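You operate a simulated robot arm through the tools that you are given. There is no shell and no other tool. Be economical: measure what you need, move in short steps, check, and stop when the job is done.

Carry out the task below with a simulated two-armed robot. There is one attempt and no reset: what you move stays moved.

Task
Fill the tub with the green label at least to its line at the sample tap and add olives.
Fine: one ladle from barrel one, tub on the board beside it; tap closed, ladle back; spill nothing. Set down upright: ladle with holes.

Only the result counts: the job must be done as asked and must still hold three seconds after the hand-in. Knocking over, shifting, dropping, spilling or breaking anything else fails it.

Robot
Two 7-joint arms with two-finger parallel grippers on one trunk, on a base that drives. Base frame: it is fixed to the floor where the robot stands at the start and does not move with it; the origin is under the middle of the robot, x ahead of it, y to its left, z up. Lengths are in mm, angles in degrees, forces in N, time in s.
The left shoulder is at the start at [70, 163, 1345], the right one opposite. With the tool pointing down near the work surface each hand reaches from about 240 to 840 mm from the robot's upright axis, wherever it stands, measured 20 degrees to its own side. Places, roughly: barrel lid one [250, 1250, 750]; barrel one [100, 1000, 400]; barrel three [100, 2700, 400]; barrel two [100, 1800, 400]; board between barrels one and two [100, 1400, 800]; ladle with holes [0, 1250, 1000]; lever with the red knob [500, 200, 900]; shelf under the sample tap [500, 100, 700]. Payload 3.43 kg a hand.
The tool frame of a hand sits at the grasp point between the pads (the TCP): z along the fingers, y along the line on which they close. The tips reach 34 mm beyond it. The gripper opens to 128 mm. The fingers are 24 mm wide and 12 mm thick; the gripper's body (48 by 130 mm) begins 96 mm behind the TCP.
Orientation is told as [roll, pitch, yaw] about the base's x, y, z axes, in that order, counted from this pose: with the fingers straight down and closing along the base's y, the tool's x points along the base's -x, its y along +y and its z along -z.

Tools
- The arms move only by the tool step_arm. It takes "left_increments", "right_increments" or both (then of equal length, played together; a hand with none holds still); each is a list of rows, each a list of 6 numbers: the shift along the tool's x, y, z in units of 300 mm (1.0 is 300 mm), then the turn, a rotation vector about the tool's x, y, z in units of 60 degrees (1.0 is 60 degrees). In form: [[tx, ty, tz, wx, wy, wz], ...]. A call has 1 to 12 rows; each row is the pose to reach, as a shift and turn from the pose commanded when the call began, along the tool's axes at that moment. "left_grip" and "right_grip" are, for a hand that has rows, the gripper command, from -1 (shut) to 1 (fully open), values between in proportion, set as the call begins (left out, the last holds). A call with a number of a shift or a turn outside -1 to 1 is refused whole. A row lasts 0.2 s, in which the tool goes at most 50 mm and 8.6 degrees; a call with a longer step from one row to the next is refused whole, and so is a gripper value outside its range. A pose out of reach is approached as far as the arm can. The call stops where the force on the tool passes 40 N (or 10 N more than at its start, if that is more) or the arm is blocked; 0.2 s more then pass. The fingers move at their own pace (about 153 mm/s each) and stop on an object; they squeeze with about 24 N. The grip force told is the motor's: it shows also when the fingers shut on nothing. Time passes only in rows, and 0.2 s behind the last, so rows that repeat a pose let the fingers close. The reply holds the time, the measured pose of the TCP, the force on the tool along the base axes, the opening and the grip force, in the units named above and with some noise, with the torque about the TCP (base axes, N m) and any sound that the robot's microphone picked up.
- Cameras (640 x 400 px; columns grow to the right, rows downward): "scene" is now at [121.5, 50.1, 1573.1]; the picture's right is [0.59, -0.81, 0.00], its down [-0.48, -0.34, -0.81] and it looks along [0.66, 0.47, -0.59] (base axes); focal length 214 px, centre (320, 200). "left" rides on the left gripper at [76, 11, -160] in its tool frame; the picture's right is [-0.15, 0.99, 0.00], its down [-0.88, -0.13, -0.46] and it looks along [-0.45, -0.07, 0.89] (tool axes); focal length 234 px, centre (320, 200). "right" rides on the right gripper at [76, -11, -160] in its tool frame; the picture's right is [0.15, 0.99, 0.00], its down [-0.88, 0.13, -0.46] and it looks along [-0.45, 0.07, 0.89] (tool axes); focal length 234 px, centre (320, 200).
- snapshot(camera): a new picture of that camera. It takes no simulated time.
- lift_body(by): slides the trunk up (or, below 0, down) by that many mm; the arms and the scene camera ride with it, the base frame stays. It gives what a move gives, with no picture.
- roll_base(legs): drives the robot by 1 to 6 legs, each [ahead, left, turn to the left] in mm, mm and degrees, along the robot's own axes; the way and the turn of a leg run together, so that a leg with both is an arc; at most 1500 mm and 180 degrees a leg. The arms and the cameras ride along, it lands a little off, and it stops where it bumps. It gives what a move gives.
- head_to(pan, tilt): turns the head with the scene camera to pan (to the left, within 86 degrees either way) and tilt (down, from -29 to 69), counted from straight ahead of the robot. It gives what a move gives.
- measure_at(camera, pixels): for up to 12 pixels [column, row] of the newest picture of that camera ("zoom" is the newest enlarged one), the place [x, y, z] in the base frame of the surface seen there, good to about 2 mm. It takes no simulated time.
- inspect(camera, box): a new picture of the part [left, top, right, bottom] of that camera's present view, enlarged. It takes no simulated time.
- hand_in(): hands the job in; it is judged then, once.

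Work in short steps. Measure before you move; look again where a grasp or a placing could have gone wrong, and mend it. You have 80 turns and 62 pictures in all, those below and enlarged ones among them. Open the grippers and draw the arms clear of the work before you hand the job in, unless the task says otherwise.

The tools are called as name(argument=value, ...) on one line, values as JSON. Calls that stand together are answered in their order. step_arm: Moves the arms, as the interface text tells. Its arguments: {"type":"object","properties":{"left_increments":{"type":"array","items":{"type":"array","items":{"type":"number"}}},"left_grip":{"type":"number"},"right_increments":{"type":"array","items":{"type":"array","items":{"type":"number"}}},"right_grip":{"type":"number"}},"required":[]} The other tools are called the same way: lift_body (by) slides the trunk up or down; roll_base (legs) drives the base; head_to (pan, tilt) turns the head that bears the scene camera; snapshot (camera) takes a picture; measure_at (camera, pixels) gives the place of the surface under pixels of a picture; inspect (camera, box) takes an enlarged picture of a part of a camera's view; hand_in () hands the job in.

At the start:

```text
clock: 0.0
left_eef_pos: [395.6, 465.7, 1543.2]
left_orientation: [-0.1, 0.0, 0.1]
left_wrist_force: [0.6, 0.0, 0.3]
left_moment: [0.01, 0.01, -0.01]
left_width: 128.1
left_grip_force: 0.0
right_eef_pos: [360.4, 18.1, 1529.9]
right_orientation: [0.0, 0.0, 0.0]
right_wrist_force: [-0.3, -0.6, 0.4]
right_moment: [-0.01, 0.0, 0.0]
right_width: 128.0
right_grip_force: 0.0
trunk travel left (down, up): [-825.0, 115.0]
robot x, y, heading: [-3.1, -0.0, -0.1]
head pan, tilt: [35.8, 35.9]
```

scene: 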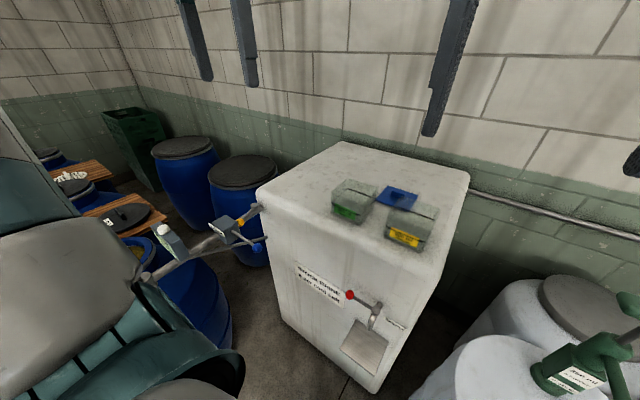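
right: 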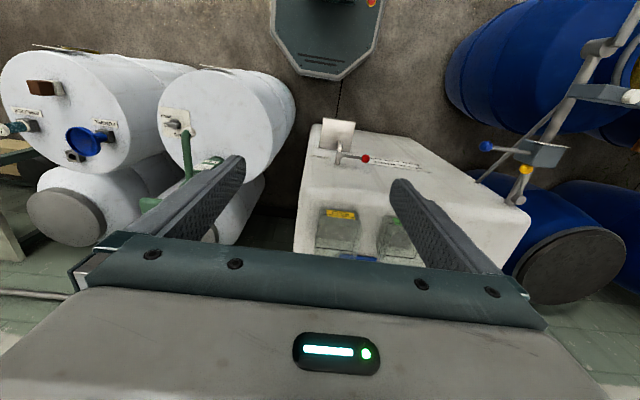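
left: 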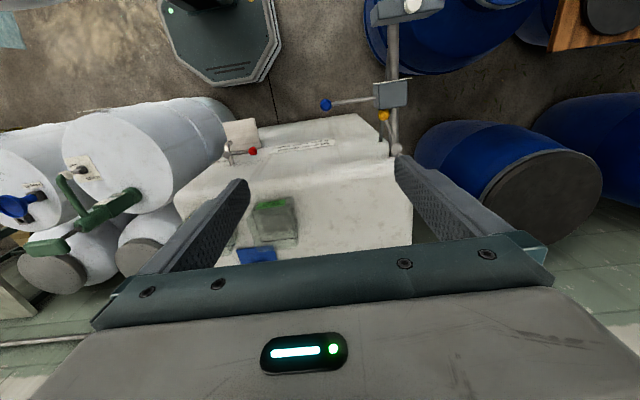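

The scene shows a green-label tub at about (350,200), a yellow one at (408,230), and the red-knob tap at (360,300). I take enlarged views to understand the fixtures.

inspect(camera="scene", box=[250, 130, 490, 280])

inspect(camera="scene", box=[270, 240, 450, 390])

inspect(camera="scene", box=[30, 130, 290, 300])

```text
2.67 times, centred on (370, 205) of scene
```

zoom: 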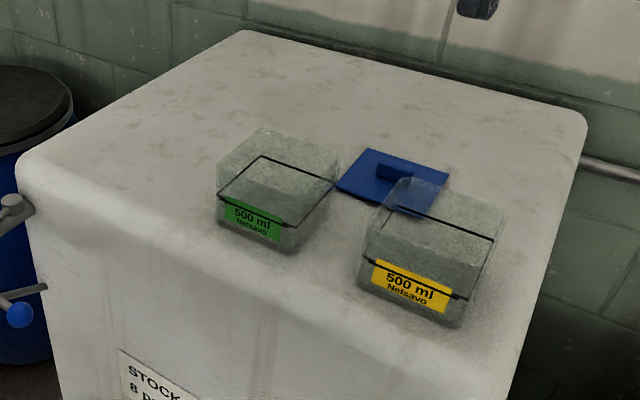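

```text
2.67 times, centred on (360, 315) of scene
```

zoom: 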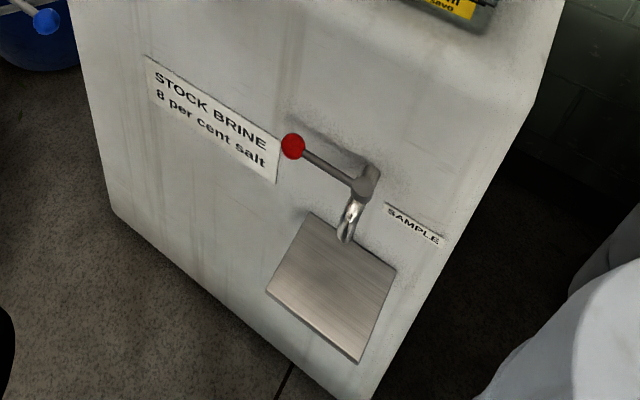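

```text
2.35 times, centred on (160, 215) of scene
```

zoom: 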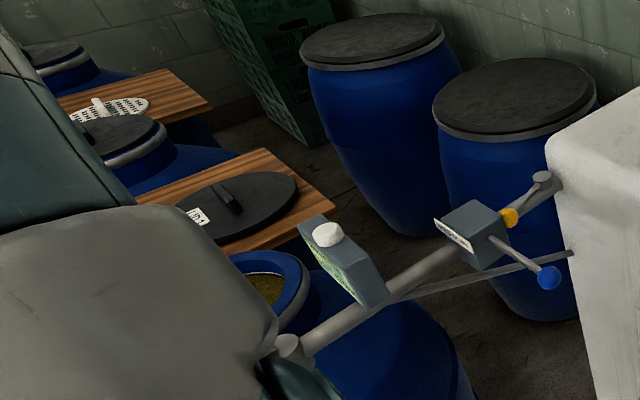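

I measure the tub, tap, knob, shelf, and the pipe from the scene picture.

snapshot(camera="scene")

measure_at(camera="scene", pixels=[[350, 296], [372, 309], [366, 328], [353, 324], [345, 349], [360, 373], [385, 338], [334, 208], [356, 217], [341, 222], [263, 247], [240, 220]])

inspect(camera="scene", box=[310, 160, 400, 230])

```text
55 pictures are left
```

scene: 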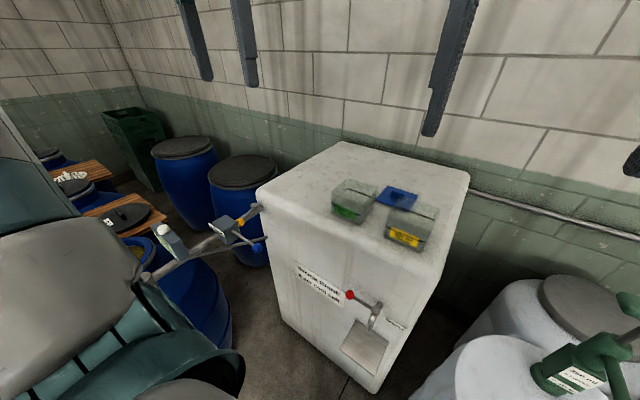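

```text
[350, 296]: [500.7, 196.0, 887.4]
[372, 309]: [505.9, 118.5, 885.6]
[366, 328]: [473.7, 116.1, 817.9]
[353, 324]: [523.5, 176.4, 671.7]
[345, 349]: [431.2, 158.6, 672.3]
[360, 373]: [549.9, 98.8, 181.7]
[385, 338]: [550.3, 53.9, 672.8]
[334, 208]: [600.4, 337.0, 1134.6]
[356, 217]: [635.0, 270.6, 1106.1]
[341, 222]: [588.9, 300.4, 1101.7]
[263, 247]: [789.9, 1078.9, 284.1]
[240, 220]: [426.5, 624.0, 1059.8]
```

```text
5.71 times, centred on (355, 195) of scene
```

zoom: 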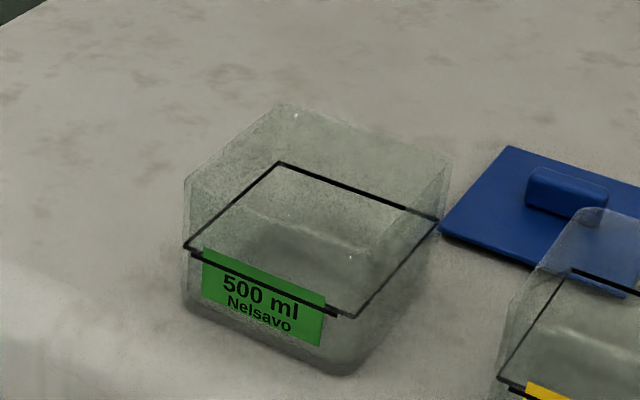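

I measure the tub's rim corners, line, and base in the zoom.

measure_at(camera="zoom", pixels=[[187, 184], [282, 107], [449, 158], [337, 319], [186, 248], [203, 262], [324, 320], [280, 163], [437, 219], [350, 374], [185, 310], [100, 250]])

inspect(camera="scene", box=[325, 275, 405, 360])

```text
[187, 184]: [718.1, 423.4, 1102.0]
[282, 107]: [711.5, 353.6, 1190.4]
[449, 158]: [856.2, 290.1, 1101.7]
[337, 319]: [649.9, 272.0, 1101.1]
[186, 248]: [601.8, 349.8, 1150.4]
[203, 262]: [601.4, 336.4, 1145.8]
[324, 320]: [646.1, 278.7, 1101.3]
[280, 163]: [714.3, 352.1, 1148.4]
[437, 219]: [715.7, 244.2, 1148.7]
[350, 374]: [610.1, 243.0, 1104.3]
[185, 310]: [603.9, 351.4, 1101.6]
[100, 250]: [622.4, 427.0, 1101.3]
```

```text
4.71 times, centred on (365, 318) of scene
```

zoom: 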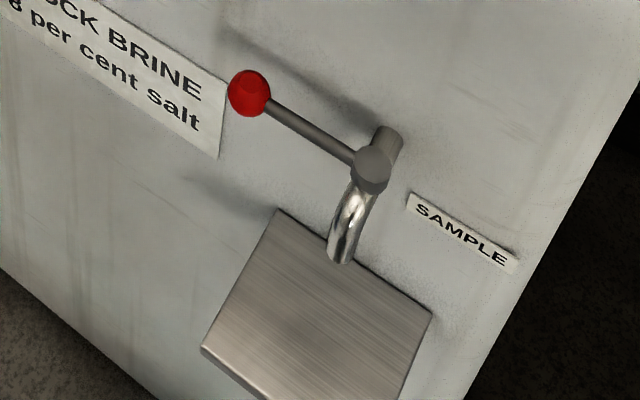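

I measure the spout, lever and shelf in detail.

measure_at(camera="zoom", pixels=[[340, 255], [349, 215], [372, 168], [386, 140], [249, 95], [310, 130], [280, 212], [205, 350], [430, 315], [330, 300], [470, 240], [120, 90]])

inspect(camera="right", box=[280, 100, 460, 210])

```text
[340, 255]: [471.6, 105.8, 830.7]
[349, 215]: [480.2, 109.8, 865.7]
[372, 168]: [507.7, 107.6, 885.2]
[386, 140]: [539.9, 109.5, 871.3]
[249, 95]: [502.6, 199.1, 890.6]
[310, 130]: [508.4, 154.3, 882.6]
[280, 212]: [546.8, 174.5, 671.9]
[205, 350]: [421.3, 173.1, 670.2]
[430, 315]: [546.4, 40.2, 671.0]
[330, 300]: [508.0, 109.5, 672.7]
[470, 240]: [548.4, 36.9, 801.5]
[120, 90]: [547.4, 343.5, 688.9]
```

```text
3.56 times, centred on (370, 155) of right
```

zoom: 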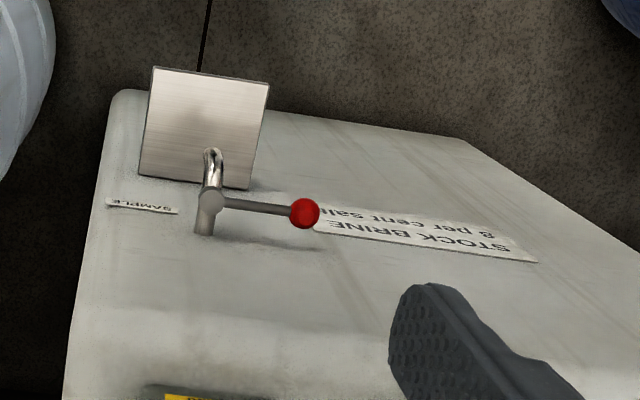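

The tub is about 112×108 mm with its rim 89 mm up and the line at 48 mm. I turn the head to see the barrels.

head_to(pan=85, tilt=35)

snapshot(camera="scene")

inspect(camera="scene", box=[300, 110, 540, 330])

```text
clock: 1.2
left_eef_pos: [396.4, 465.4, 1544.3]
left_orientation: [-0.1, 0.0, 0.0]
left_wrist_force: [-0.3, -0.6, 0.8]
left_moment: [-0.02, -0.01, 0.02]
left_width: 128.0
left_grip_force: 0.1
right_eef_pos: [361.9, 17.5, 1528.5]
right_orientation: [0.1, 0.0, -0.1]
right_wrist_force: [-0.2, -0.1, 0.8]
right_moment: [0.02, 0.01, -0.03]
right_width: 128.0
right_grip_force: 0.1
trunk travel left (down, up): [-825.0, 115.0]
robot x, y, heading: [4.3, -0.8, 0.2]
head pan, tilt: [85.0, 35.0]
```

```text
51 pictures are left
```

scene: 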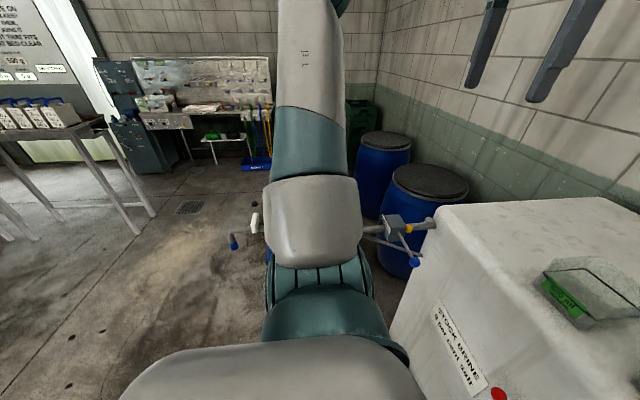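

```text
1.82 times, centred on (420, 220) of scene
```

zoom: 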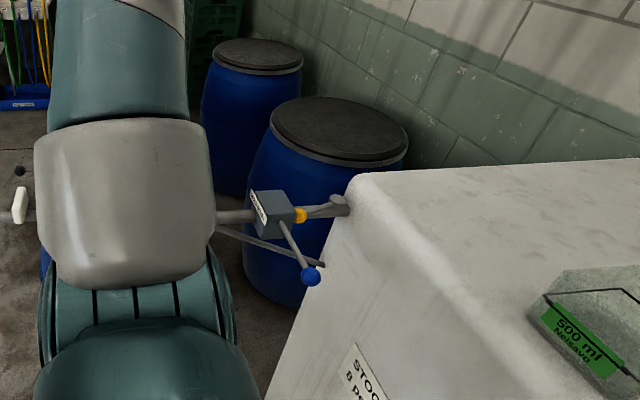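

A wall notice is visible at top left (35,40); I read it before starting, and look at the tap from closer with the right hand view later.

head_to(pan=86, tilt=15)

inspect(camera="scene", box=[0, 0, 160, 200])

```text
clock: 2.0
left_eef_pos: [395.5, 465.6, 1544.1]
left_orientation: [0.1, -0.1, 0.0]
left_wrist_force: [0.5, 0.5, -0.1]
left_moment: [0.04, 0.01, -0.01]
left_width: 127.7
left_grip_force: 0.1
right_eef_pos: [360.7, 18.1, 1529.5]
right_orientation: [0.1, 0.0, -0.1]
right_wrist_force: [-0.5, -0.5, 0.1]
right_moment: [0.01, 0.03, 0.04]
right_width: 128.1
right_grip_force: 0.1
trunk travel left (down, up): [-825.0, 115.0]
robot x, y, heading: [-0.4, -0.5, 0.1]
head pan, tilt: [85.9, 15.0]
```

```text
2.00 times, centred on (80, 100) of scene
```

zoom: 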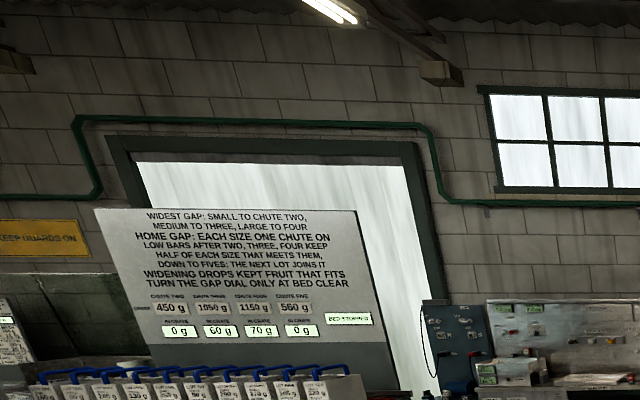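

The notice is unrelated. I look at the tap up close to determine the lever's axis.

head_to(pan=10, tilt=60)

snapshot(camera="scene")

inspect(camera="scene", box=[260, 150, 340, 200])

```text
clock: 3.5
left_eef_pos: [397.4, 464.4, 1542.9]
left_orientation: [0.1, 0.0, 0.1]
left_wrist_force: [0.0, -0.9, 0.7]
left_moment: [0.01, 0.0, -0.01]
left_width: 127.9
left_grip_force: 0.0
right_eef_pos: [360.2, 17.8, 1530.5]
right_orientation: [0.1, 0.0, -0.2]
right_wrist_force: [-0.4, -0.2, 0.5]
right_moment: [-0.01, -0.01, 0.0]
right_width: 128.1
right_grip_force: 0.1
trunk travel left (down, up): [-825.0, 115.0]
robot x, y, heading: [0.1, -1.9, 0.0]
head pan, tilt: [10.0, 60.0]
```

```text
48 pictures are left
```

scene: 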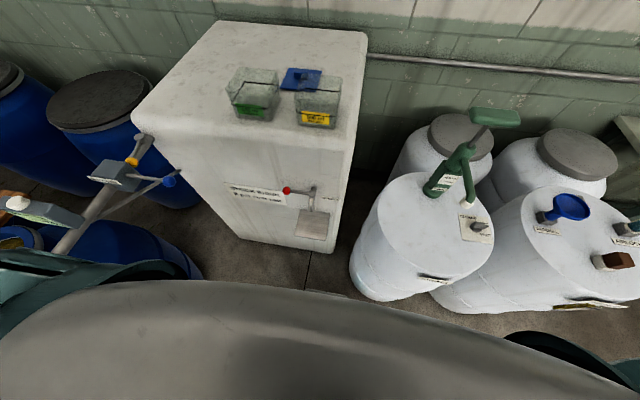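

```text
8.00 times, centred on (300, 175) of scene
```

zoom: 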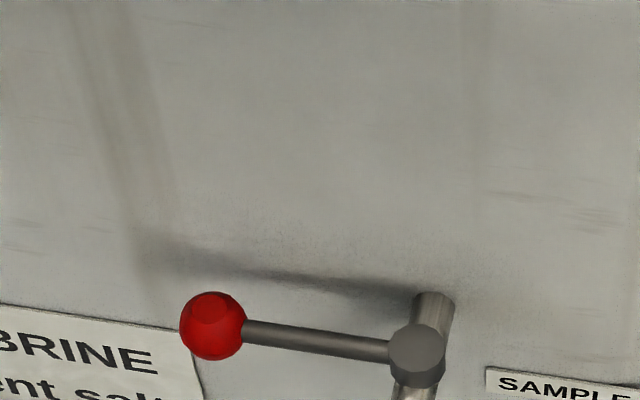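

The lever's cap is a vertical stub, so the lever swings horizontally. I now pitch the left hand forward toward the tub, first 60 degrees.

step_arm(left_increments=[[0, -0.07, 0.04, 0, -0.125, 0], [0, -0.14, 0.08, 0, -0.25, 0], [0, -0.21, 0.125, 0, -0.375, 0], [0, -0.28, 0.17, 0, -0.5, 0], [0, -0.35, 0.21, 0, -0.625, 0], [0, -0.42, 0.25, 0, -0.75, 0], [0, -0.49, 0.29, 0, -0.875, 0], [0, -0.56, 0.333, 0, -1, 0]], left_grip=1)

measure_at(camera="scene", pixels=[[168, 181], [120, 172], [145, 137], [100, 215], [15, 203], [75, 235], [133, 162]])

```text
clock: 5.3
left_eef_pos: [424.2, 309.2, 1491.3]
left_orientation: [0.0, -60.0, 0.0]
left_wrist_force: [-0.4, -0.3, 1.0]
left_moment: [-0.02, 0.01, 0.03]
left_width: 128.2
left_grip_force: 0.1
left hand out of reach, approached as far as the arm can: row 7, 8
right_eef_pos: [360.5, 16.5, 1530.4]
right_orientation: [0.2, 0.0, 0.0]
right_wrist_force: [0.5, -0.4, 0.0]
right_moment: [-0.03, 0.01, -0.01]
right_width: 127.9
right_grip_force: 0.1
trunk travel left (down, up): [-825.0, 115.0]
robot x, y, heading: [-0.6, -2.9, 0.0]
head pan, tilt: [10.0, 60.0]
```

```text
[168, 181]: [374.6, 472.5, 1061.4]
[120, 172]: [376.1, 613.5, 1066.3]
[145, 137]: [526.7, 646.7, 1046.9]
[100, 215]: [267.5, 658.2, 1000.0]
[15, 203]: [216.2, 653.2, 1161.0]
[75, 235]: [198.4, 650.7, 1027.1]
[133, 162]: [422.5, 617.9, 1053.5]
```

The pose is too near the shoulder; I back the base off 200 mm so the horizontal tool reaches comfortably.

roll_base(legs=[[-200, 0, 0]])

```text
clock: 6.9
left_eef_pos: [219.5, 313.9, 1489.0]
left_orientation: [-0.1, -59.8, 0.4]
left_wrist_force: [0.7, 0.6, -0.4]
left_moment: [-0.02, 0.02, 0.0]
left_width: 128.0
left_grip_force: 0.0
right_eef_pos: [158.1, 19.6, 1529.0]
right_orientation: [0.0, 0.2, 0.3]
right_wrist_force: [-0.1, -0.1, -0.2]
right_moment: [0.02, 0.05, 0.0]
right_width: 128.2
right_grip_force: 0.1
trunk travel left (down, up): [-825.0, 115.0]
robot x, y, heading: [-209.0, -0.3, 0.3]
head pan, tilt: [10.0, 60.0]
```

I move the left hand to a horizontal pose in front of the tub, still above it.

step_arm(left_increments=[[0.0425, -0.007, 0.125, 0, -0.0625, 0], [0.085, -0.014, 0.25, 0, -0.125, 0], [0.1275, -0.021, 0.375, 0, -0.1875, 0], [0.17, -0.028, 0.5, 0, -0.25, 0], [0.2125, -0.035, 0.625, 0, -0.3125, 0], [0.255, -0.042, 0.75, 0, -0.375, 0], [0.2975, -0.049, 0.875, 0, -0.4375, 0], [0.34, -0.055, 1.0, 0, -0.5, 0]])

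snapshot(camera="left")

```text
clock: 8.7
left_eef_pos: [428.5, 296.6, 1249.9]
left_orientation: [-49.3, -89.7, 49.5]
left_wrist_force: [0.3, 0.1, -0.3]
left_moment: [-0.01, -0.04, 0.0]
left_width: 127.9
left_grip_force: 0.1
left hand out of reach, approached as far as the arm can: row 1, 2, 3, 4, 5, 6
right_eef_pos: [157.4, 20.6, 1529.6]
right_orientation: [0.1, 0.0, 0.3]
right_wrist_force: [0.1, 1.1, -0.2]
right_moment: [0.0, 0.03, -0.01]
right_width: 128.1
right_grip_force: 0.0
trunk travel left (down, up): [-825.0, 115.0]
robot x, y, heading: [-209.5, 0.5, 0.3]
head pan, tilt: [10.0, 60.0]
```

```text
46 pictures are left
```

left: 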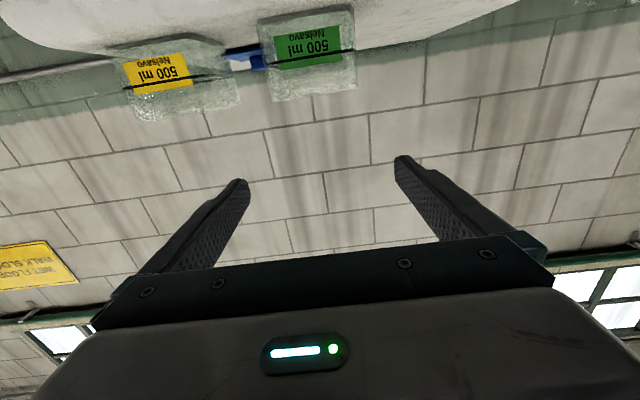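

The hand is level (fingers along +x). I measure the tub's rim and side edges from this view.

measure_at(camera="left", pixels=[[272, 97], [354, 89], [272, 70], [352, 52], [265, 25], [348, 12], [300, 92], [238, 101], [310, 30]])

```text
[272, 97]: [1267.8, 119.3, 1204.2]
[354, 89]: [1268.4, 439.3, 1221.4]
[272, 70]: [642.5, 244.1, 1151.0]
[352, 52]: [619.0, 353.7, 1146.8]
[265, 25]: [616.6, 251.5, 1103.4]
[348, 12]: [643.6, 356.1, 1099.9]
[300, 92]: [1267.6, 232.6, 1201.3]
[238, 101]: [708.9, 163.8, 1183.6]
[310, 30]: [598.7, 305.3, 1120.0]
```

Tub spans y≈244–354 (centre ~298). I lower to z≈1152 then advance along +x to straddle the tub.

step_arm(left_increments=[[0.11, 0.002, 0, 0, 0, 0], [0.22, 0.004, 0, 0, 0, 0], [0.327, 0.005, 0, 0, 0, 0], [0.327, 0.005, 0.13, 0, 0, 0], [0.327, 0.005, 0.26, 0, 0, 0], [0.327, 0.005, 0.39, 0, 0, 0], [0.327, 0.005, 0.42, 0, 0, 0]], left_grip=1)

snapshot(camera="scene")

snapshot(camera="left")

```text
clock: 10.3
left_eef_pos: [540.4, 312.8, 1176.7]
left_orientation: [-26.9, -89.8, 27.4]
left_wrist_force: [0.7, 0.0, -0.6]
left_moment: [0.0, 0.0, -0.01]
left_width: 127.9
left_grip_force: 0.1
left hand out of reach, approached as far as the arm can: row 3, 4, 5, 6, 7
right_eef_pos: [153.4, 19.5, 1530.5]
right_orientation: [0.0, 0.1, 0.2]
right_wrist_force: [0.3, 0.5, 0.3]
right_moment: [-0.03, -0.02, 0.01]
right_width: 128.1
right_grip_force: 0.0
trunk travel left (down, up): [-825.0, 115.0]
robot x, y, heading: [-206.9, -2.4, 0.1]
head pan, tilt: [10.0, 60.0]
```

```text
45 pictures are left
```

scene: 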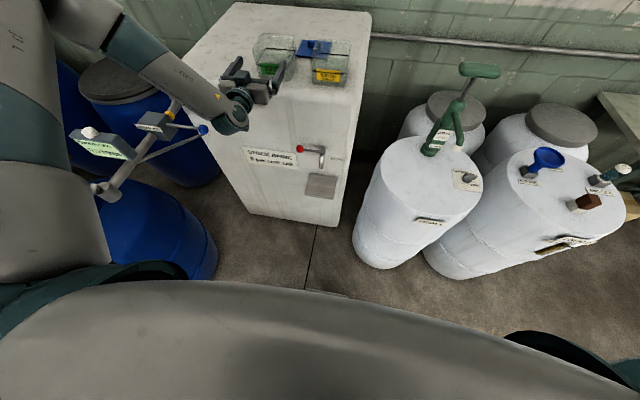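

```text
44 pictures are left
```

left: 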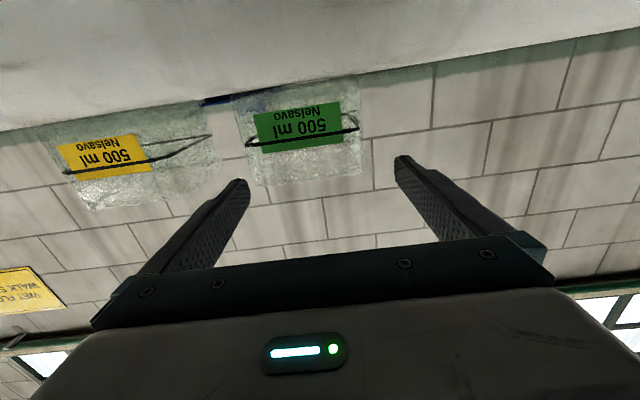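

The arm hits a joint limit here. I return it to the reachable pose and will use the trunk and base for the approach instead.

step_arm(left_increments=[[-0.1, -0.01, -0.1, 0, 0, 0], [-0.2, -0.02, -0.2, 0, 0, 0], [-0.245, -0.05, -0.3, 0, 0, 0], [-0.245, -0.05, -0.373, 0, 0, 0]])

```text
clock: 11.3
left_eef_pos: [426.6, 296.2, 1254.0]
left_orientation: [-0.4, -90.0, 0.9]
left_wrist_force: [-0.4, 0.4, 0.0]
left_moment: [-0.01, -0.01, 0.0]
left_width: 128.1
left_grip_force: 0.0
right_eef_pos: [153.9, 20.4, 1530.2]
right_orientation: [0.0, 0.0, 0.2]
right_wrist_force: [-0.8, 0.4, 0.0]
right_moment: [-0.06, -0.05, 0.01]
right_width: 128.0
right_grip_force: 0.0
trunk travel left (down, up): [-825.0, 115.0]
robot x, y, heading: [-203.0, -3.0, 0.4]
head pan, tilt: [10.0, 60.0]
```

Pose recovered at (427,296,1254). I lower the trunk 102 mm and roll ahead 130 mm to come just before the tub.

lift_body(by=-102)

roll_base(legs=[[120, 0, 0]])

snapshot(camera="left")

inspect(camera="scene", box=[180, 20, 400, 158])

```text
clock: 12.7
left_eef_pos: [428.2, 297.1, 1151.3]
left_orientation: [-17.2, -89.9, 17.4]
left_wrist_force: [1.0, -1.2, 0.9]
left_moment: [-0.02, 0.04, -0.03]
left_width: 127.9
left_grip_force: 0.1
right_eef_pos: [154.0, 19.0, 1426.9]
right_orientation: [0.1, 0.0, 0.2]
right_wrist_force: [0.1, 0.5, -0.4]
right_moment: [-0.03, -0.01, 0.0]
right_width: 128.2
right_grip_force: 0.1
trunk travel left (down, up): [-723.0, 217.0]
robot x, y, heading: [-209.0, -0.1, 0.2]
head pan, tilt: [10.0, 60.0]
```

```text
clock: 13.9
left_eef_pos: [542.8, 298.0, 1151.8]
left_orientation: [-37.1, -89.9, 37.6]
left_wrist_force: [0.4, -0.4, 0.1]
left_moment: [0.02, -0.03, -0.02]
left_width: 128.0
left_grip_force: 0.0
right_eef_pos: [269.0, 20.3, 1427.9]
right_orientation: [0.1, -0.1, 0.2]
right_wrist_force: [-0.3, -0.4, -0.3]
right_moment: [0.0, 0.03, -0.03]
right_width: 128.1
right_grip_force: 0.1
trunk travel left (down, up): [-723.0, 217.0]
robot x, y, heading: [-93.9, -0.2, 0.2]
head pan, tilt: [10.0, 60.0]
```

```text
43 pictures are left
```

left: 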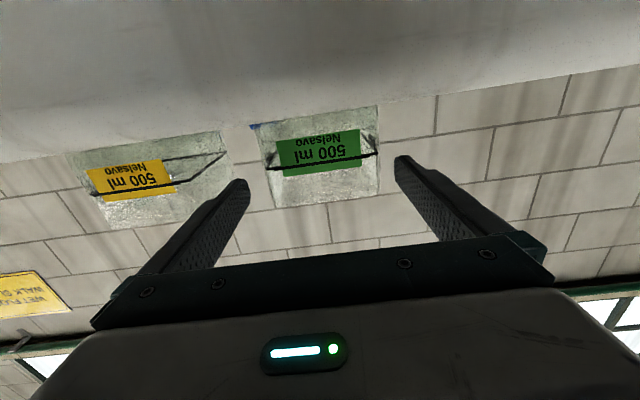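

```text
2.90 times, centred on (290, 89) of scene
```

zoom: 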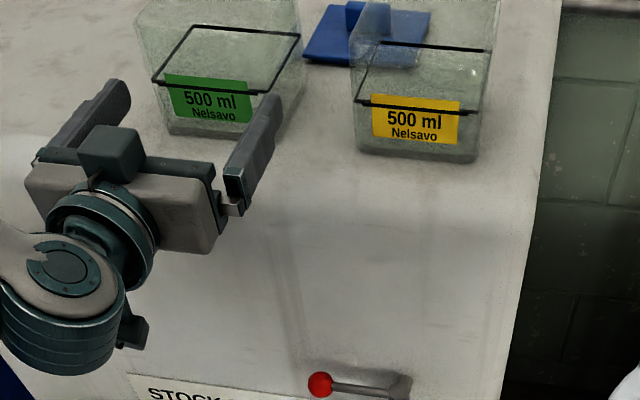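

The tub (columns 265–378) sits centred between the tips (250, 395). I roll 110 mm ahead and then check.

roll_base(legs=[[110, 0, 0]])

snapshot(camera="left")

```text
clock: 15.1
left_eef_pos: [651.4, 297.0, 1152.2]
left_orientation: [-43.6, -89.9, 43.8]
left_wrist_force: [-0.1, 0.0, 0.2]
left_moment: [0.02, -0.02, 0.01]
left_width: 128.2
left_grip_force: 0.1
right_eef_pos: [376.2, 19.0, 1428.1]
right_orientation: [0.1, -0.2, 0.1]
right_wrist_force: [-0.5, -0.8, 0.2]
right_moment: [-0.01, 0.01, -0.03]
right_width: 128.0
right_grip_force: 0.0
trunk travel left (down, up): [-723.0, 217.0]
robot x, y, heading: [15.6, -0.9, 0.2]
head pan, tilt: [10.0, 60.0]
```

```text
41 pictures are left
```

left: 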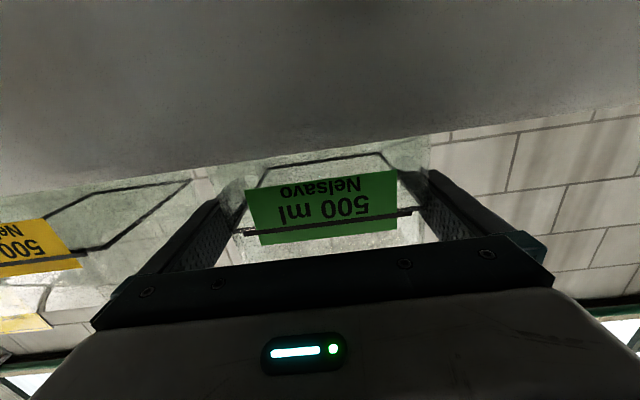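

The fingers straddle the tub with no contact force; I close the gripper with holding rows.

step_arm(left_increments=[[0, 0, 0, 0, 0, 0], [0, 0, 0, 0, 0, 0], [0, 0, 0, 0, 0, 0], [0, 0, 0, 0, 0, 0]], left_grip=-1)

lift_body(by=40)

```text
clock: 16.1
left_eef_pos: [651.6, 296.0, 1150.8]
left_orientation: [-26.9, -90.0, 27.2]
left_wrist_force: [-1.0, 0.2, -0.2]
left_moment: [0.02, 0.02, 0.0]
left_width: 117.6
left_grip_force: 23.6
right_eef_pos: [378.3, 20.2, 1428.1]
right_orientation: [0.1, 0.0, 0.1]
right_wrist_force: [-1.4, -0.5, -0.3]
right_moment: [0.01, 0.0, -0.01]
right_width: 128.2
right_grip_force: 0.0
trunk travel left (down, up): [-723.0, 217.0]
robot x, y, heading: [16.0, -1.8, 0.2]
head pan, tilt: [10.0, 60.0]
```

```text
clock: 16.9
left_eef_pos: [654.4, 297.8, 1190.6]
left_orientation: [-17.7, -89.7, 17.9]
left_wrist_force: [0.9, 0.4, -0.7]
left_moment: [0.0, -0.01, -0.04]
left_width: 117.8
left_grip_force: 24.3
right_eef_pos: [378.4, 18.8, 1468.0]
right_orientation: [0.1, -0.1, 0.2]
right_wrist_force: [0.0, 0.6, -0.1]
right_moment: [-0.01, 0.0, 0.0]
right_width: 127.9
right_grip_force: 0.0
trunk travel left (down, up): [-763.0, 177.0]
robot x, y, heading: [14.7, 3.1, 0.1]
head pan, tilt: [10.0, 60.0]
```

The tub is held (width 117.7, force 24 N). I back off 330 mm, and then take a scene picture to check clearances to the right.

roll_base(legs=[[-335, 0, 0]])

snapshot(camera="scene")

measure_at(camera="scene", pixels=[[355, 200], [352, 225], [375, 150], [370, 250], [420, 250], [500, 250]])

```text
clock: 19.1
left_eef_pos: [312.5, 295.4, 1190.1]
left_orientation: [-13.5, -89.9, 13.6]
left_wrist_force: [-0.2, -0.2, 0.7]
left_moment: [0.01, 0.03, 0.0]
left_width: 117.8
left_grip_force: 24.0
right_eef_pos: [38.3, 17.9, 1467.2]
right_orientation: [0.0, 0.1, -0.1]
right_wrist_force: [0.7, -0.5, -0.3]
right_moment: [0.0, 0.02, 0.01]
right_width: 128.3
right_grip_force: 0.0
trunk travel left (down, up): [-763.0, 177.0]
robot x, y, heading: [-323.5, 1.0, 0.0]
head pan, tilt: [10.0, 60.0]
```

```text
40 pictures are left
```

scene: 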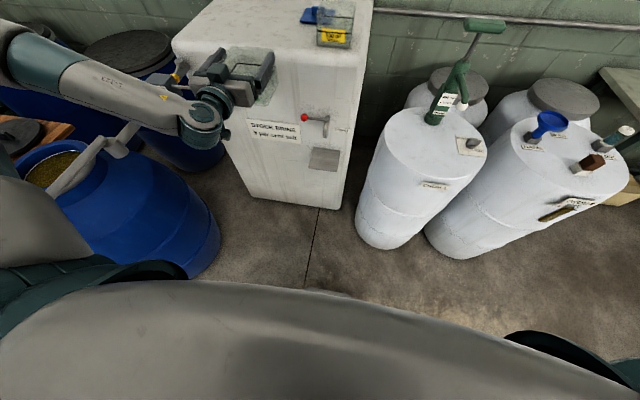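

```text
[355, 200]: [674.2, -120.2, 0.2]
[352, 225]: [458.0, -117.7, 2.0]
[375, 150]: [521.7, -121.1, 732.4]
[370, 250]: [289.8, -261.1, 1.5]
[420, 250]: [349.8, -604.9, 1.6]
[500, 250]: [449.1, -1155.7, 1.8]
```

The white tanks stay clear. I slide the base 189 mm to the right and lower the trunk 450 mm.

roll_base(legs=[[0, -189, 0]])

lift_body(by=-445)

snapshot(camera="scene")

snapshot(camera="left")

```text
clock: 20.7
left_eef_pos: [310.3, 109.0, 1190.3]
left_orientation: [-56.8, -89.7, 57.0]
left_wrist_force: [-0.5, 0.5, -0.7]
left_moment: [0.0, -0.01, -0.02]
left_width: 117.7
left_grip_force: 23.9
right_eef_pos: [35.7, -167.4, 1467.5]
right_orientation: [-0.1, 0.0, 0.0]
right_wrist_force: [-0.8, 0.2, -0.1]
right_moment: [-0.03, -0.04, -0.02]
right_width: 127.8
right_grip_force: 0.1
trunk travel left (down, up): [-763.0, 177.0]
robot x, y, heading: [-323.9, -191.2, 0.2]
head pan, tilt: [10.0, 60.0]
```

```text
refused: -445 is not a number from -400 to 400
```

```text
39 pictures are left
```

scene: 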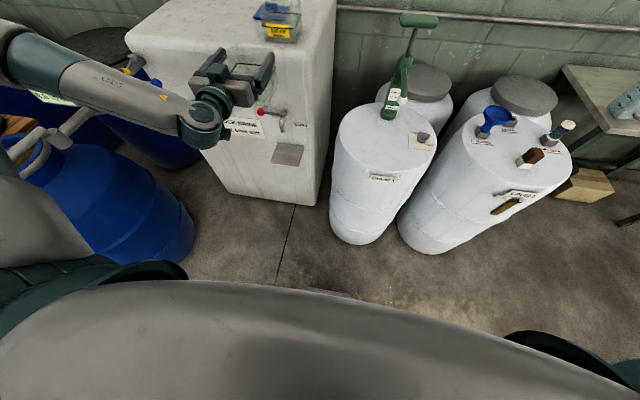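

```text
38 pictures are left
```

left: 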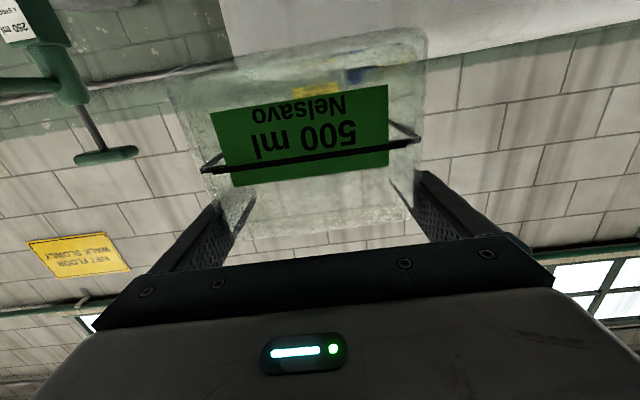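

Limit is 400 per call; I lower in two steps to TCP z≈732.

lift_body(by=-400)

lift_body(by=-58)

head_to(pan=20, tilt=35)

snapshot(camera="scene")

```text
clock: 24.5
left_eef_pos: [311.2, 105.5, 791.3]
left_orientation: [-19.2, -89.9, 19.3]
left_wrist_force: [0.0, 0.1, -0.5]
left_moment: [0.02, -0.02, 0.0]
left_width: 117.8
left_grip_force: 24.4
right_eef_pos: [36.0, -170.5, 1067.3]
right_orientation: [0.2, 0.0, 0.0]
right_wrist_force: [0.8, -0.4, 0.2]
right_moment: [0.01, -0.01, -0.02]
right_width: 128.0
right_grip_force: 0.1
trunk travel left (down, up): [-363.0, 577.0]
robot x, y, heading: [-325.0, -190.6, -0.0]
head pan, tilt: [10.0, 60.0]
```

```text
clock: 25.5
left_eef_pos: [310.8, 105.8, 731.5]
left_orientation: [-21.2, -89.9, 21.2]
left_wrist_force: [0.3, 0.0, -0.1]
left_moment: [0.01, 0.03, 0.03]
left_width: 117.8
left_grip_force: 23.9
right_eef_pos: [36.2, -171.1, 1010.3]
right_orientation: [0.1, 0.0, 0.0]
right_wrist_force: [-0.3, -0.2, -0.9]
right_moment: [-0.03, 0.02, -0.01]
right_width: 128.1
right_grip_force: 0.0
trunk travel left (down, up): [-305.0, 635.0]
robot x, y, heading: [-325.3, -190.3, 0.0]
head pan, tilt: [10.0, 60.0]
```

```text
clock: 26.4
left_eef_pos: [310.5, 106.1, 732.6]
left_orientation: [-19.0, -89.9, 19.2]
left_wrist_force: [0.4, 0.8, 0.6]
left_moment: [0.01, 0.04, 0.02]
left_width: 117.8
left_grip_force: 24.0
right_eef_pos: [36.4, -171.2, 1010.5]
right_orientation: [0.0, 0.0, 0.0]
right_wrist_force: [-1.1, 0.1, -0.4]
right_moment: [-0.01, 0.01, -0.02]
right_width: 128.1
right_grip_force: 0.2
trunk travel left (down, up): [-305.0, 635.0]
robot x, y, heading: [-321.7, -191.7, 0.2]
head pan, tilt: [20.0, 35.0]
```

```text
37 pictures are left
```

scene: 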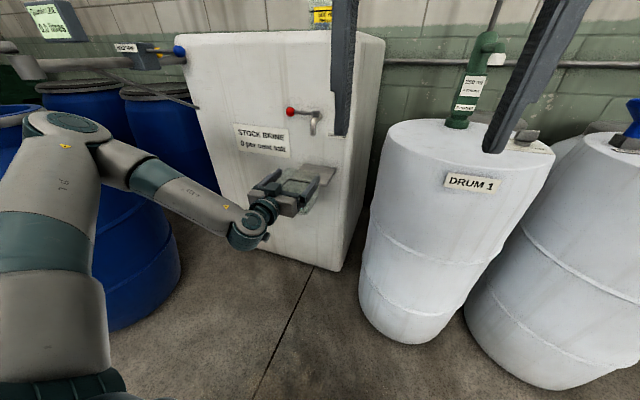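

I check the left elbow's position against the pipe and barrel before rolling forward.

measure_at(camera="scene", pixels=[[65, 122], [28, 128], [50, 200], [178, 50], [140, 300], [20, 68], [318, 130]])

```text
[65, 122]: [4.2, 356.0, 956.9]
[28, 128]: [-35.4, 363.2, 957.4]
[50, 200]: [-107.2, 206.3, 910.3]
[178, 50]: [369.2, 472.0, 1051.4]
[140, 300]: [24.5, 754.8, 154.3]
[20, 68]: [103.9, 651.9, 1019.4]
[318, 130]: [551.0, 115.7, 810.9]
```

Elbow is clear. I roll ahead 159 mm to bring the tub under the spout.

roll_base(legs=[[159, 0, 0]])

inspect(camera="scene", box=[220, 100, 400, 260])

```text
clock: 27.6
left_eef_pos: [407.1, 105.5, 738.8]
left_orientation: [-146.0, -89.7, 145.9]
left_wrist_force: [-19.6, -1.5, 9.9]
left_moment: [0.12, 1.12, 0.46]
left_width: 117.7
left_grip_force: 24.2
right_eef_pos: [138.4, -169.7, 1011.8]
right_orientation: [0.1, -0.1, 0.1]
right_wrist_force: [-0.6, -0.3, 0.1]
right_moment: [0.0, -0.02, 0.03]
right_width: 127.8
right_grip_force: 0.1
trunk travel left (down, up): [-305.0, 635.0]
robot x, y, heading: [-219.2, -190.9, 0.2]
head pan, tilt: [20.0, 35.0]
stopped in leg 1: the force on the tool passed its limit at 148 N (the readings are from after the stop); the commanded pose is now the measured one
```

```text
2.50 times, centred on (310, 180) of scene
```

zoom: 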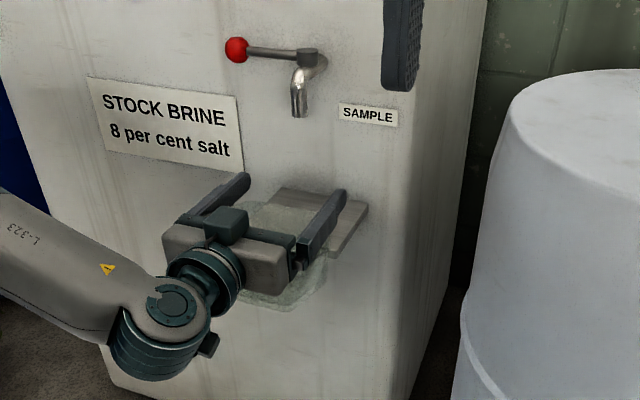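

It bumped at TCP x=407 (tub against something). I look from both cameras to find what touched.

snapshot(camera="left")

inspect(camera="scene", box=[275, 155, 375, 230])

measure_at(camera="zoom", pixels=[[250, 150], [405, 215], [320, 260], [300, 340], [180, 315], [140, 225], [335, 130], [290, 300]])

```text
35 pictures are left
```

left: 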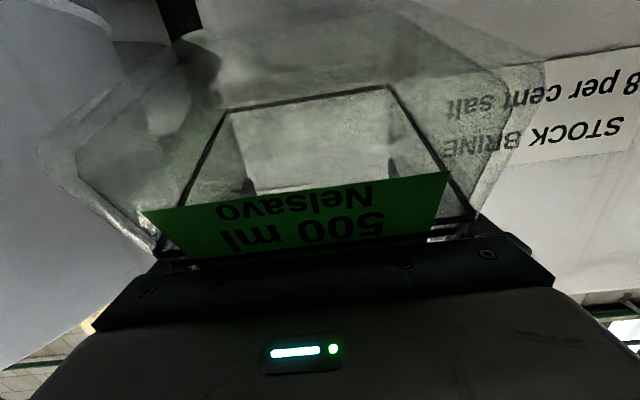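

```text
5.33 times, centred on (325, 192) of scene
```

zoom: 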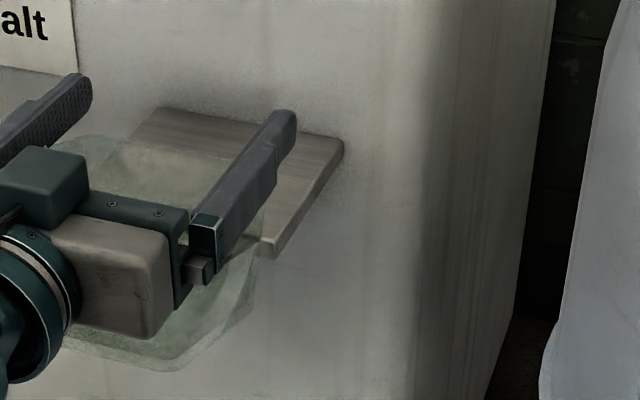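

```text
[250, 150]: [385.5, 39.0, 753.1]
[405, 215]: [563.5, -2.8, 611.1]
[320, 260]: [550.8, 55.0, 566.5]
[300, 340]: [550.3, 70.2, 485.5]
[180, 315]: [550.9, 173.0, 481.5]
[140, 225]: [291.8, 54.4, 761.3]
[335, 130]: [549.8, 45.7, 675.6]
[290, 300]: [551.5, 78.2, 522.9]
```

The tub slid down in the grip (its line is now ~34 mm under the TCP, front wall at the palm) and its back hit the shelf's edge. I back off 60 mm, raise 35 mm, and recheck.

roll_base(legs=[[-60, 0, 0]])

lift_body(by=38)

snapshot(camera="left")

inspect(camera="scene", box=[240, 120, 360, 230])

```text
clock: 28.6
left_eef_pos: [349.9, 105.2, 736.2]
left_orientation: [-121.5, -89.8, 121.4]
left_wrist_force: [0.6, 0.0, -0.9]
left_moment: [-0.02, -0.01, -0.02]
left_width: 117.4
left_grip_force: 24.2
right_eef_pos: [80.3, -170.6, 1009.1]
right_orientation: [0.1, 0.0, 0.0]
right_wrist_force: [-0.8, -0.7, 0.3]
right_moment: [0.0, -0.05, -0.03]
right_width: 128.0
right_grip_force: 0.0
trunk travel left (down, up): [-305.0, 635.0]
robot x, y, heading: [-279.9, -188.3, 0.2]
head pan, tilt: [20.0, 35.0]
```

```text
clock: 29.4
left_eef_pos: [350.2, 105.1, 772.5]
left_orientation: [-98.4, -89.8, 98.3]
left_wrist_force: [0.2, -0.2, -1.5]
left_moment: [0.01, -0.07, 0.0]
left_width: 117.5
left_grip_force: 24.3
right_eef_pos: [81.8, -169.5, 1045.9]
right_orientation: [0.1, 0.1, 0.1]
right_wrist_force: [0.5, -0.4, -0.1]
right_moment: [0.0, -0.01, -0.03]
right_width: 128.1
right_grip_force: 0.0
trunk travel left (down, up): [-343.0, 597.0]
robot x, y, heading: [-282.7, -188.2, 0.2]
head pan, tilt: [20.0, 35.0]
```

```text
33 pictures are left
```

left: 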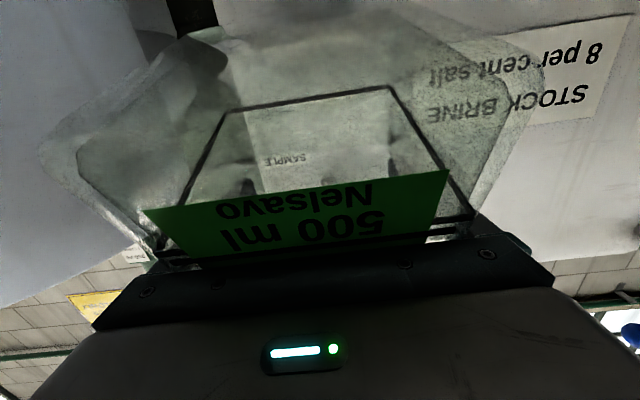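

```text
3.64 times, centred on (300, 175) of scene
```

zoom: 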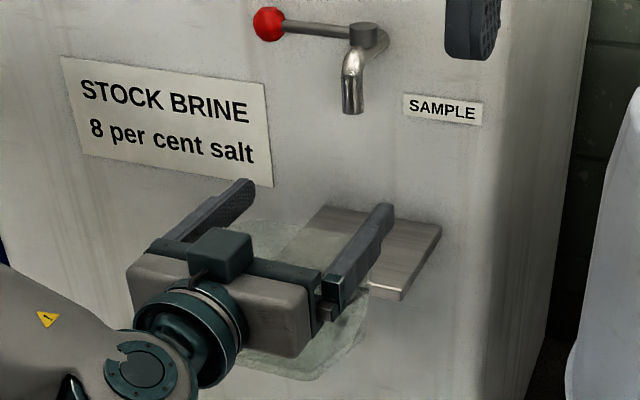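

The tub rides steadily now. I measure the label and line ring with the left camera to know the tub's tilt and offset.

measure_at(camera="left", pixels=[[155, 215], [440, 178], [200, 250], [405, 238], [230, 110], [388, 88], [300, 100], [180, 252]])

```text
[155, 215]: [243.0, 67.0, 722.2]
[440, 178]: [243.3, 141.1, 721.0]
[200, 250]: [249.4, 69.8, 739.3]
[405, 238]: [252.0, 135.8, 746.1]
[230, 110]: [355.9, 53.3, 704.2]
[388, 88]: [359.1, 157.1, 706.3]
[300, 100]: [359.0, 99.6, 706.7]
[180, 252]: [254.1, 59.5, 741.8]
```

Ring heights (front 742, back 706) show the tub hangs about 19° nose-down. I pitch the hand up 19° to level it.

step_arm(left_increments=[[0, 0, 0, 0, -0.08, 0], [0, 0, 0, 0, -0.16, 0], [0, 0, 0, 0, -0.24, 0], [0, 0, 0, 0, -0.317, 0]])

snapshot(camera="left")

measure_at(camera="left", pixels=[[155, 215], [440, 178], [200, 250], [405, 238], [230, 110], [388, 88], [300, 100], [180, 252]])

```text
clock: 30.4
left_eef_pos: [351.2, 103.9, 773.8]
left_orientation: [-179.5, -70.8, 179.4]
left_wrist_force: [0.2, -1.2, -1.0]
left_moment: [-0.01, -0.02, -0.02]
left_width: 117.7
left_grip_force: 24.0
right_eef_pos: [82.3, -169.7, 1047.0]
right_orientation: [0.1, 0.1, 0.0]
right_wrist_force: [0.4, 0.1, 0.5]
right_moment: [0.02, -0.01, -0.02]
right_width: 127.8
right_grip_force: 0.1
trunk travel left (down, up): [-343.0, 597.0]
robot x, y, heading: [-283.0, -190.3, -0.1]
head pan, tilt: [20.0, 35.0]
```

```text
31 pictures are left
```

left: 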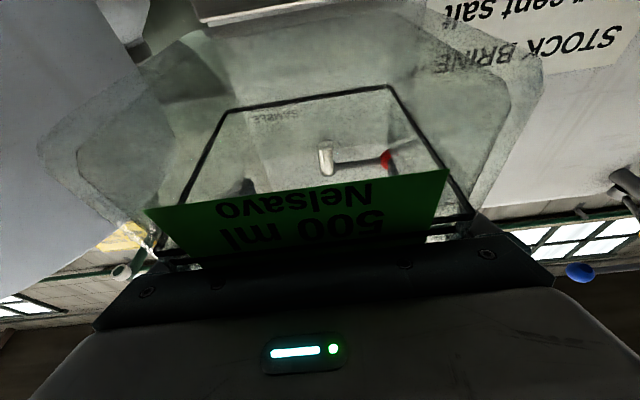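

```text
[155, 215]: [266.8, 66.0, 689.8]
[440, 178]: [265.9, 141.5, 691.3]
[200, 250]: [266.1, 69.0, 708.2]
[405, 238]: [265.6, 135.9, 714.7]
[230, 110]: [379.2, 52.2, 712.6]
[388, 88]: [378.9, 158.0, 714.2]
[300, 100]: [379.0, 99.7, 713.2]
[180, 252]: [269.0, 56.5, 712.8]
```

The tub is level now: ring z 713, x 266–379, centre (322,105). I raise 20 mm and roll ahead 150 mm onto the shelf.

lift_body(by=21)

roll_base(legs=[[152, 0, 0]])

inspect(camera="scene", box=[220, 90, 400, 230])

```text
clock: 31.1
left_eef_pos: [350.0, 105.1, 792.4]
left_orientation: [-179.4, -71.0, 179.3]
left_wrist_force: [-0.7, 0.6, -0.6]
left_moment: [-0.03, -0.02, 0.0]
left_width: 117.6
left_grip_force: 24.6
right_eef_pos: [81.7, -171.4, 1068.2]
right_orientation: [0.0, 0.2, 0.1]
right_wrist_force: [0.0, 0.4, 0.5]
right_moment: [0.04, 0.0, -0.03]
right_width: 128.0
right_grip_force: 0.0
trunk travel left (down, up): [-364.0, 576.0]
robot x, y, heading: [-282.1, -185.6, 0.5]
head pan, tilt: [20.0, 35.0]
```

```text
clock: 32.5
left_eef_pos: [504.2, 103.9, 793.1]
left_orientation: [-179.5, -71.0, 179.3]
left_wrist_force: [-0.7, -0.2, -1.9]
left_moment: [-0.01, -0.03, -0.01]
left_width: 117.7
left_grip_force: 23.9
right_eef_pos: [235.8, -169.5, 1067.9]
right_orientation: [0.1, 0.2, 0.0]
right_wrist_force: [0.9, -0.7, 0.0]
right_moment: [-0.05, 0.04, -0.02]
right_width: 128.0
right_grip_force: 0.1
trunk travel left (down, up): [-364.0, 576.0]
robot x, y, heading: [-127.5, -190.2, 0.2]
head pan, tilt: [20.0, 35.0]
```

```text
2.86 times, centred on (310, 160) of scene
```

zoom: 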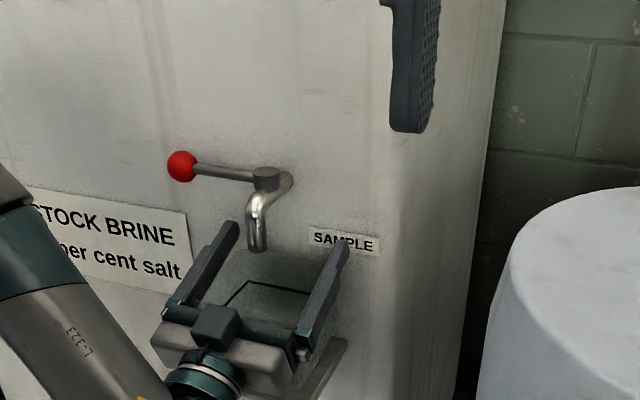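

The tub is above the shelf under the spout (tub centre x≈475). I lower 13 mm onto the shelf and check the force.

lift_body(by=-13)

snapshot(camera="left")

measure_at(camera="left", pixels=[[155, 215], [440, 178], [200, 250], [405, 238], [230, 110], [388, 88], [300, 100]])

```text
clock: 33.1
left_eef_pos: [503.4, 104.6, 782.0]
left_orientation: [-179.4, -70.9, 179.3]
left_wrist_force: [0.2, -0.2, -1.5]
left_moment: [-0.01, 0.0, 0.04]
left_width: 117.8
left_grip_force: 23.8
right_eef_pos: [234.1, -170.9, 1053.9]
right_orientation: [0.1, 0.0, 0.0]
right_wrist_force: [-0.8, -1.0, 0.8]
right_moment: [0.0, -0.02, 0.01]
right_width: 127.9
right_grip_force: 0.0
trunk travel left (down, up): [-351.0, 589.0]
robot x, y, heading: [-124.2, -186.3, 0.2]
head pan, tilt: [20.0, 35.0]
```

```text
29 pictures are left
```

left: 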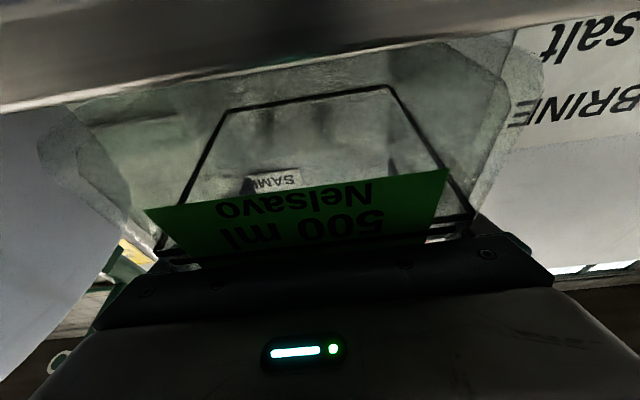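

```text
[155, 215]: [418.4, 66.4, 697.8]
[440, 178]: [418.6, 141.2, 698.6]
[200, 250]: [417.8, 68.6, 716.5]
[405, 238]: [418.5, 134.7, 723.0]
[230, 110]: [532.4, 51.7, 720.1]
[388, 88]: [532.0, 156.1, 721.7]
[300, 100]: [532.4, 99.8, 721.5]
```

Ring z ≈721 means the bottom is within 1–2 mm of the shelf. I lower 2 mm and read the force.

lift_body(by=-2)

```text
clock: 33.6
left_eef_pos: [503.6, 103.9, 779.5]
left_orientation: [-179.4, -70.9, 179.3]
left_wrist_force: [-0.1, 0.1, -1.1]
left_moment: [0.03, -0.03, 0.05]
left_width: 117.6
left_grip_force: 23.5
right_eef_pos: [232.8, -170.9, 1052.6]
right_orientation: [0.2, 0.1, -0.1]
right_wrist_force: [-0.1, -0.5, -1.1]
right_moment: [0.03, 0.0, -0.03]
right_width: 127.8
right_grip_force: 0.1
trunk travel left (down, up): [-349.0, 591.0]
robot x, y, heading: [-123.7, -189.5, -0.2]
head pan, tilt: [20.0, 35.0]
```

Still hanging slightly (≈−1 N); one more 2 mm.

lift_body(by=-2)

```text
clock: 34.1
left_eef_pos: [504.4, 105.0, 777.0]
left_orientation: [-179.4, -70.9, 179.3]
left_wrist_force: [-0.5, 0.5, -0.6]
left_moment: [-0.01, -0.04, 0.01]
left_width: 117.8
left_grip_force: 23.9
right_eef_pos: [233.6, -170.5, 1050.8]
right_orientation: [0.1, 0.1, 0.0]
right_wrist_force: [0.1, -0.8, 0.5]
right_moment: [-0.04, -0.05, 0.01]
right_width: 128.1
right_grip_force: 0.2
trunk travel left (down, up): [-347.0, 593.0]
robot x, y, heading: [-124.3, -192.0, 0.4]
head pan, tilt: [20.0, 35.0]
```

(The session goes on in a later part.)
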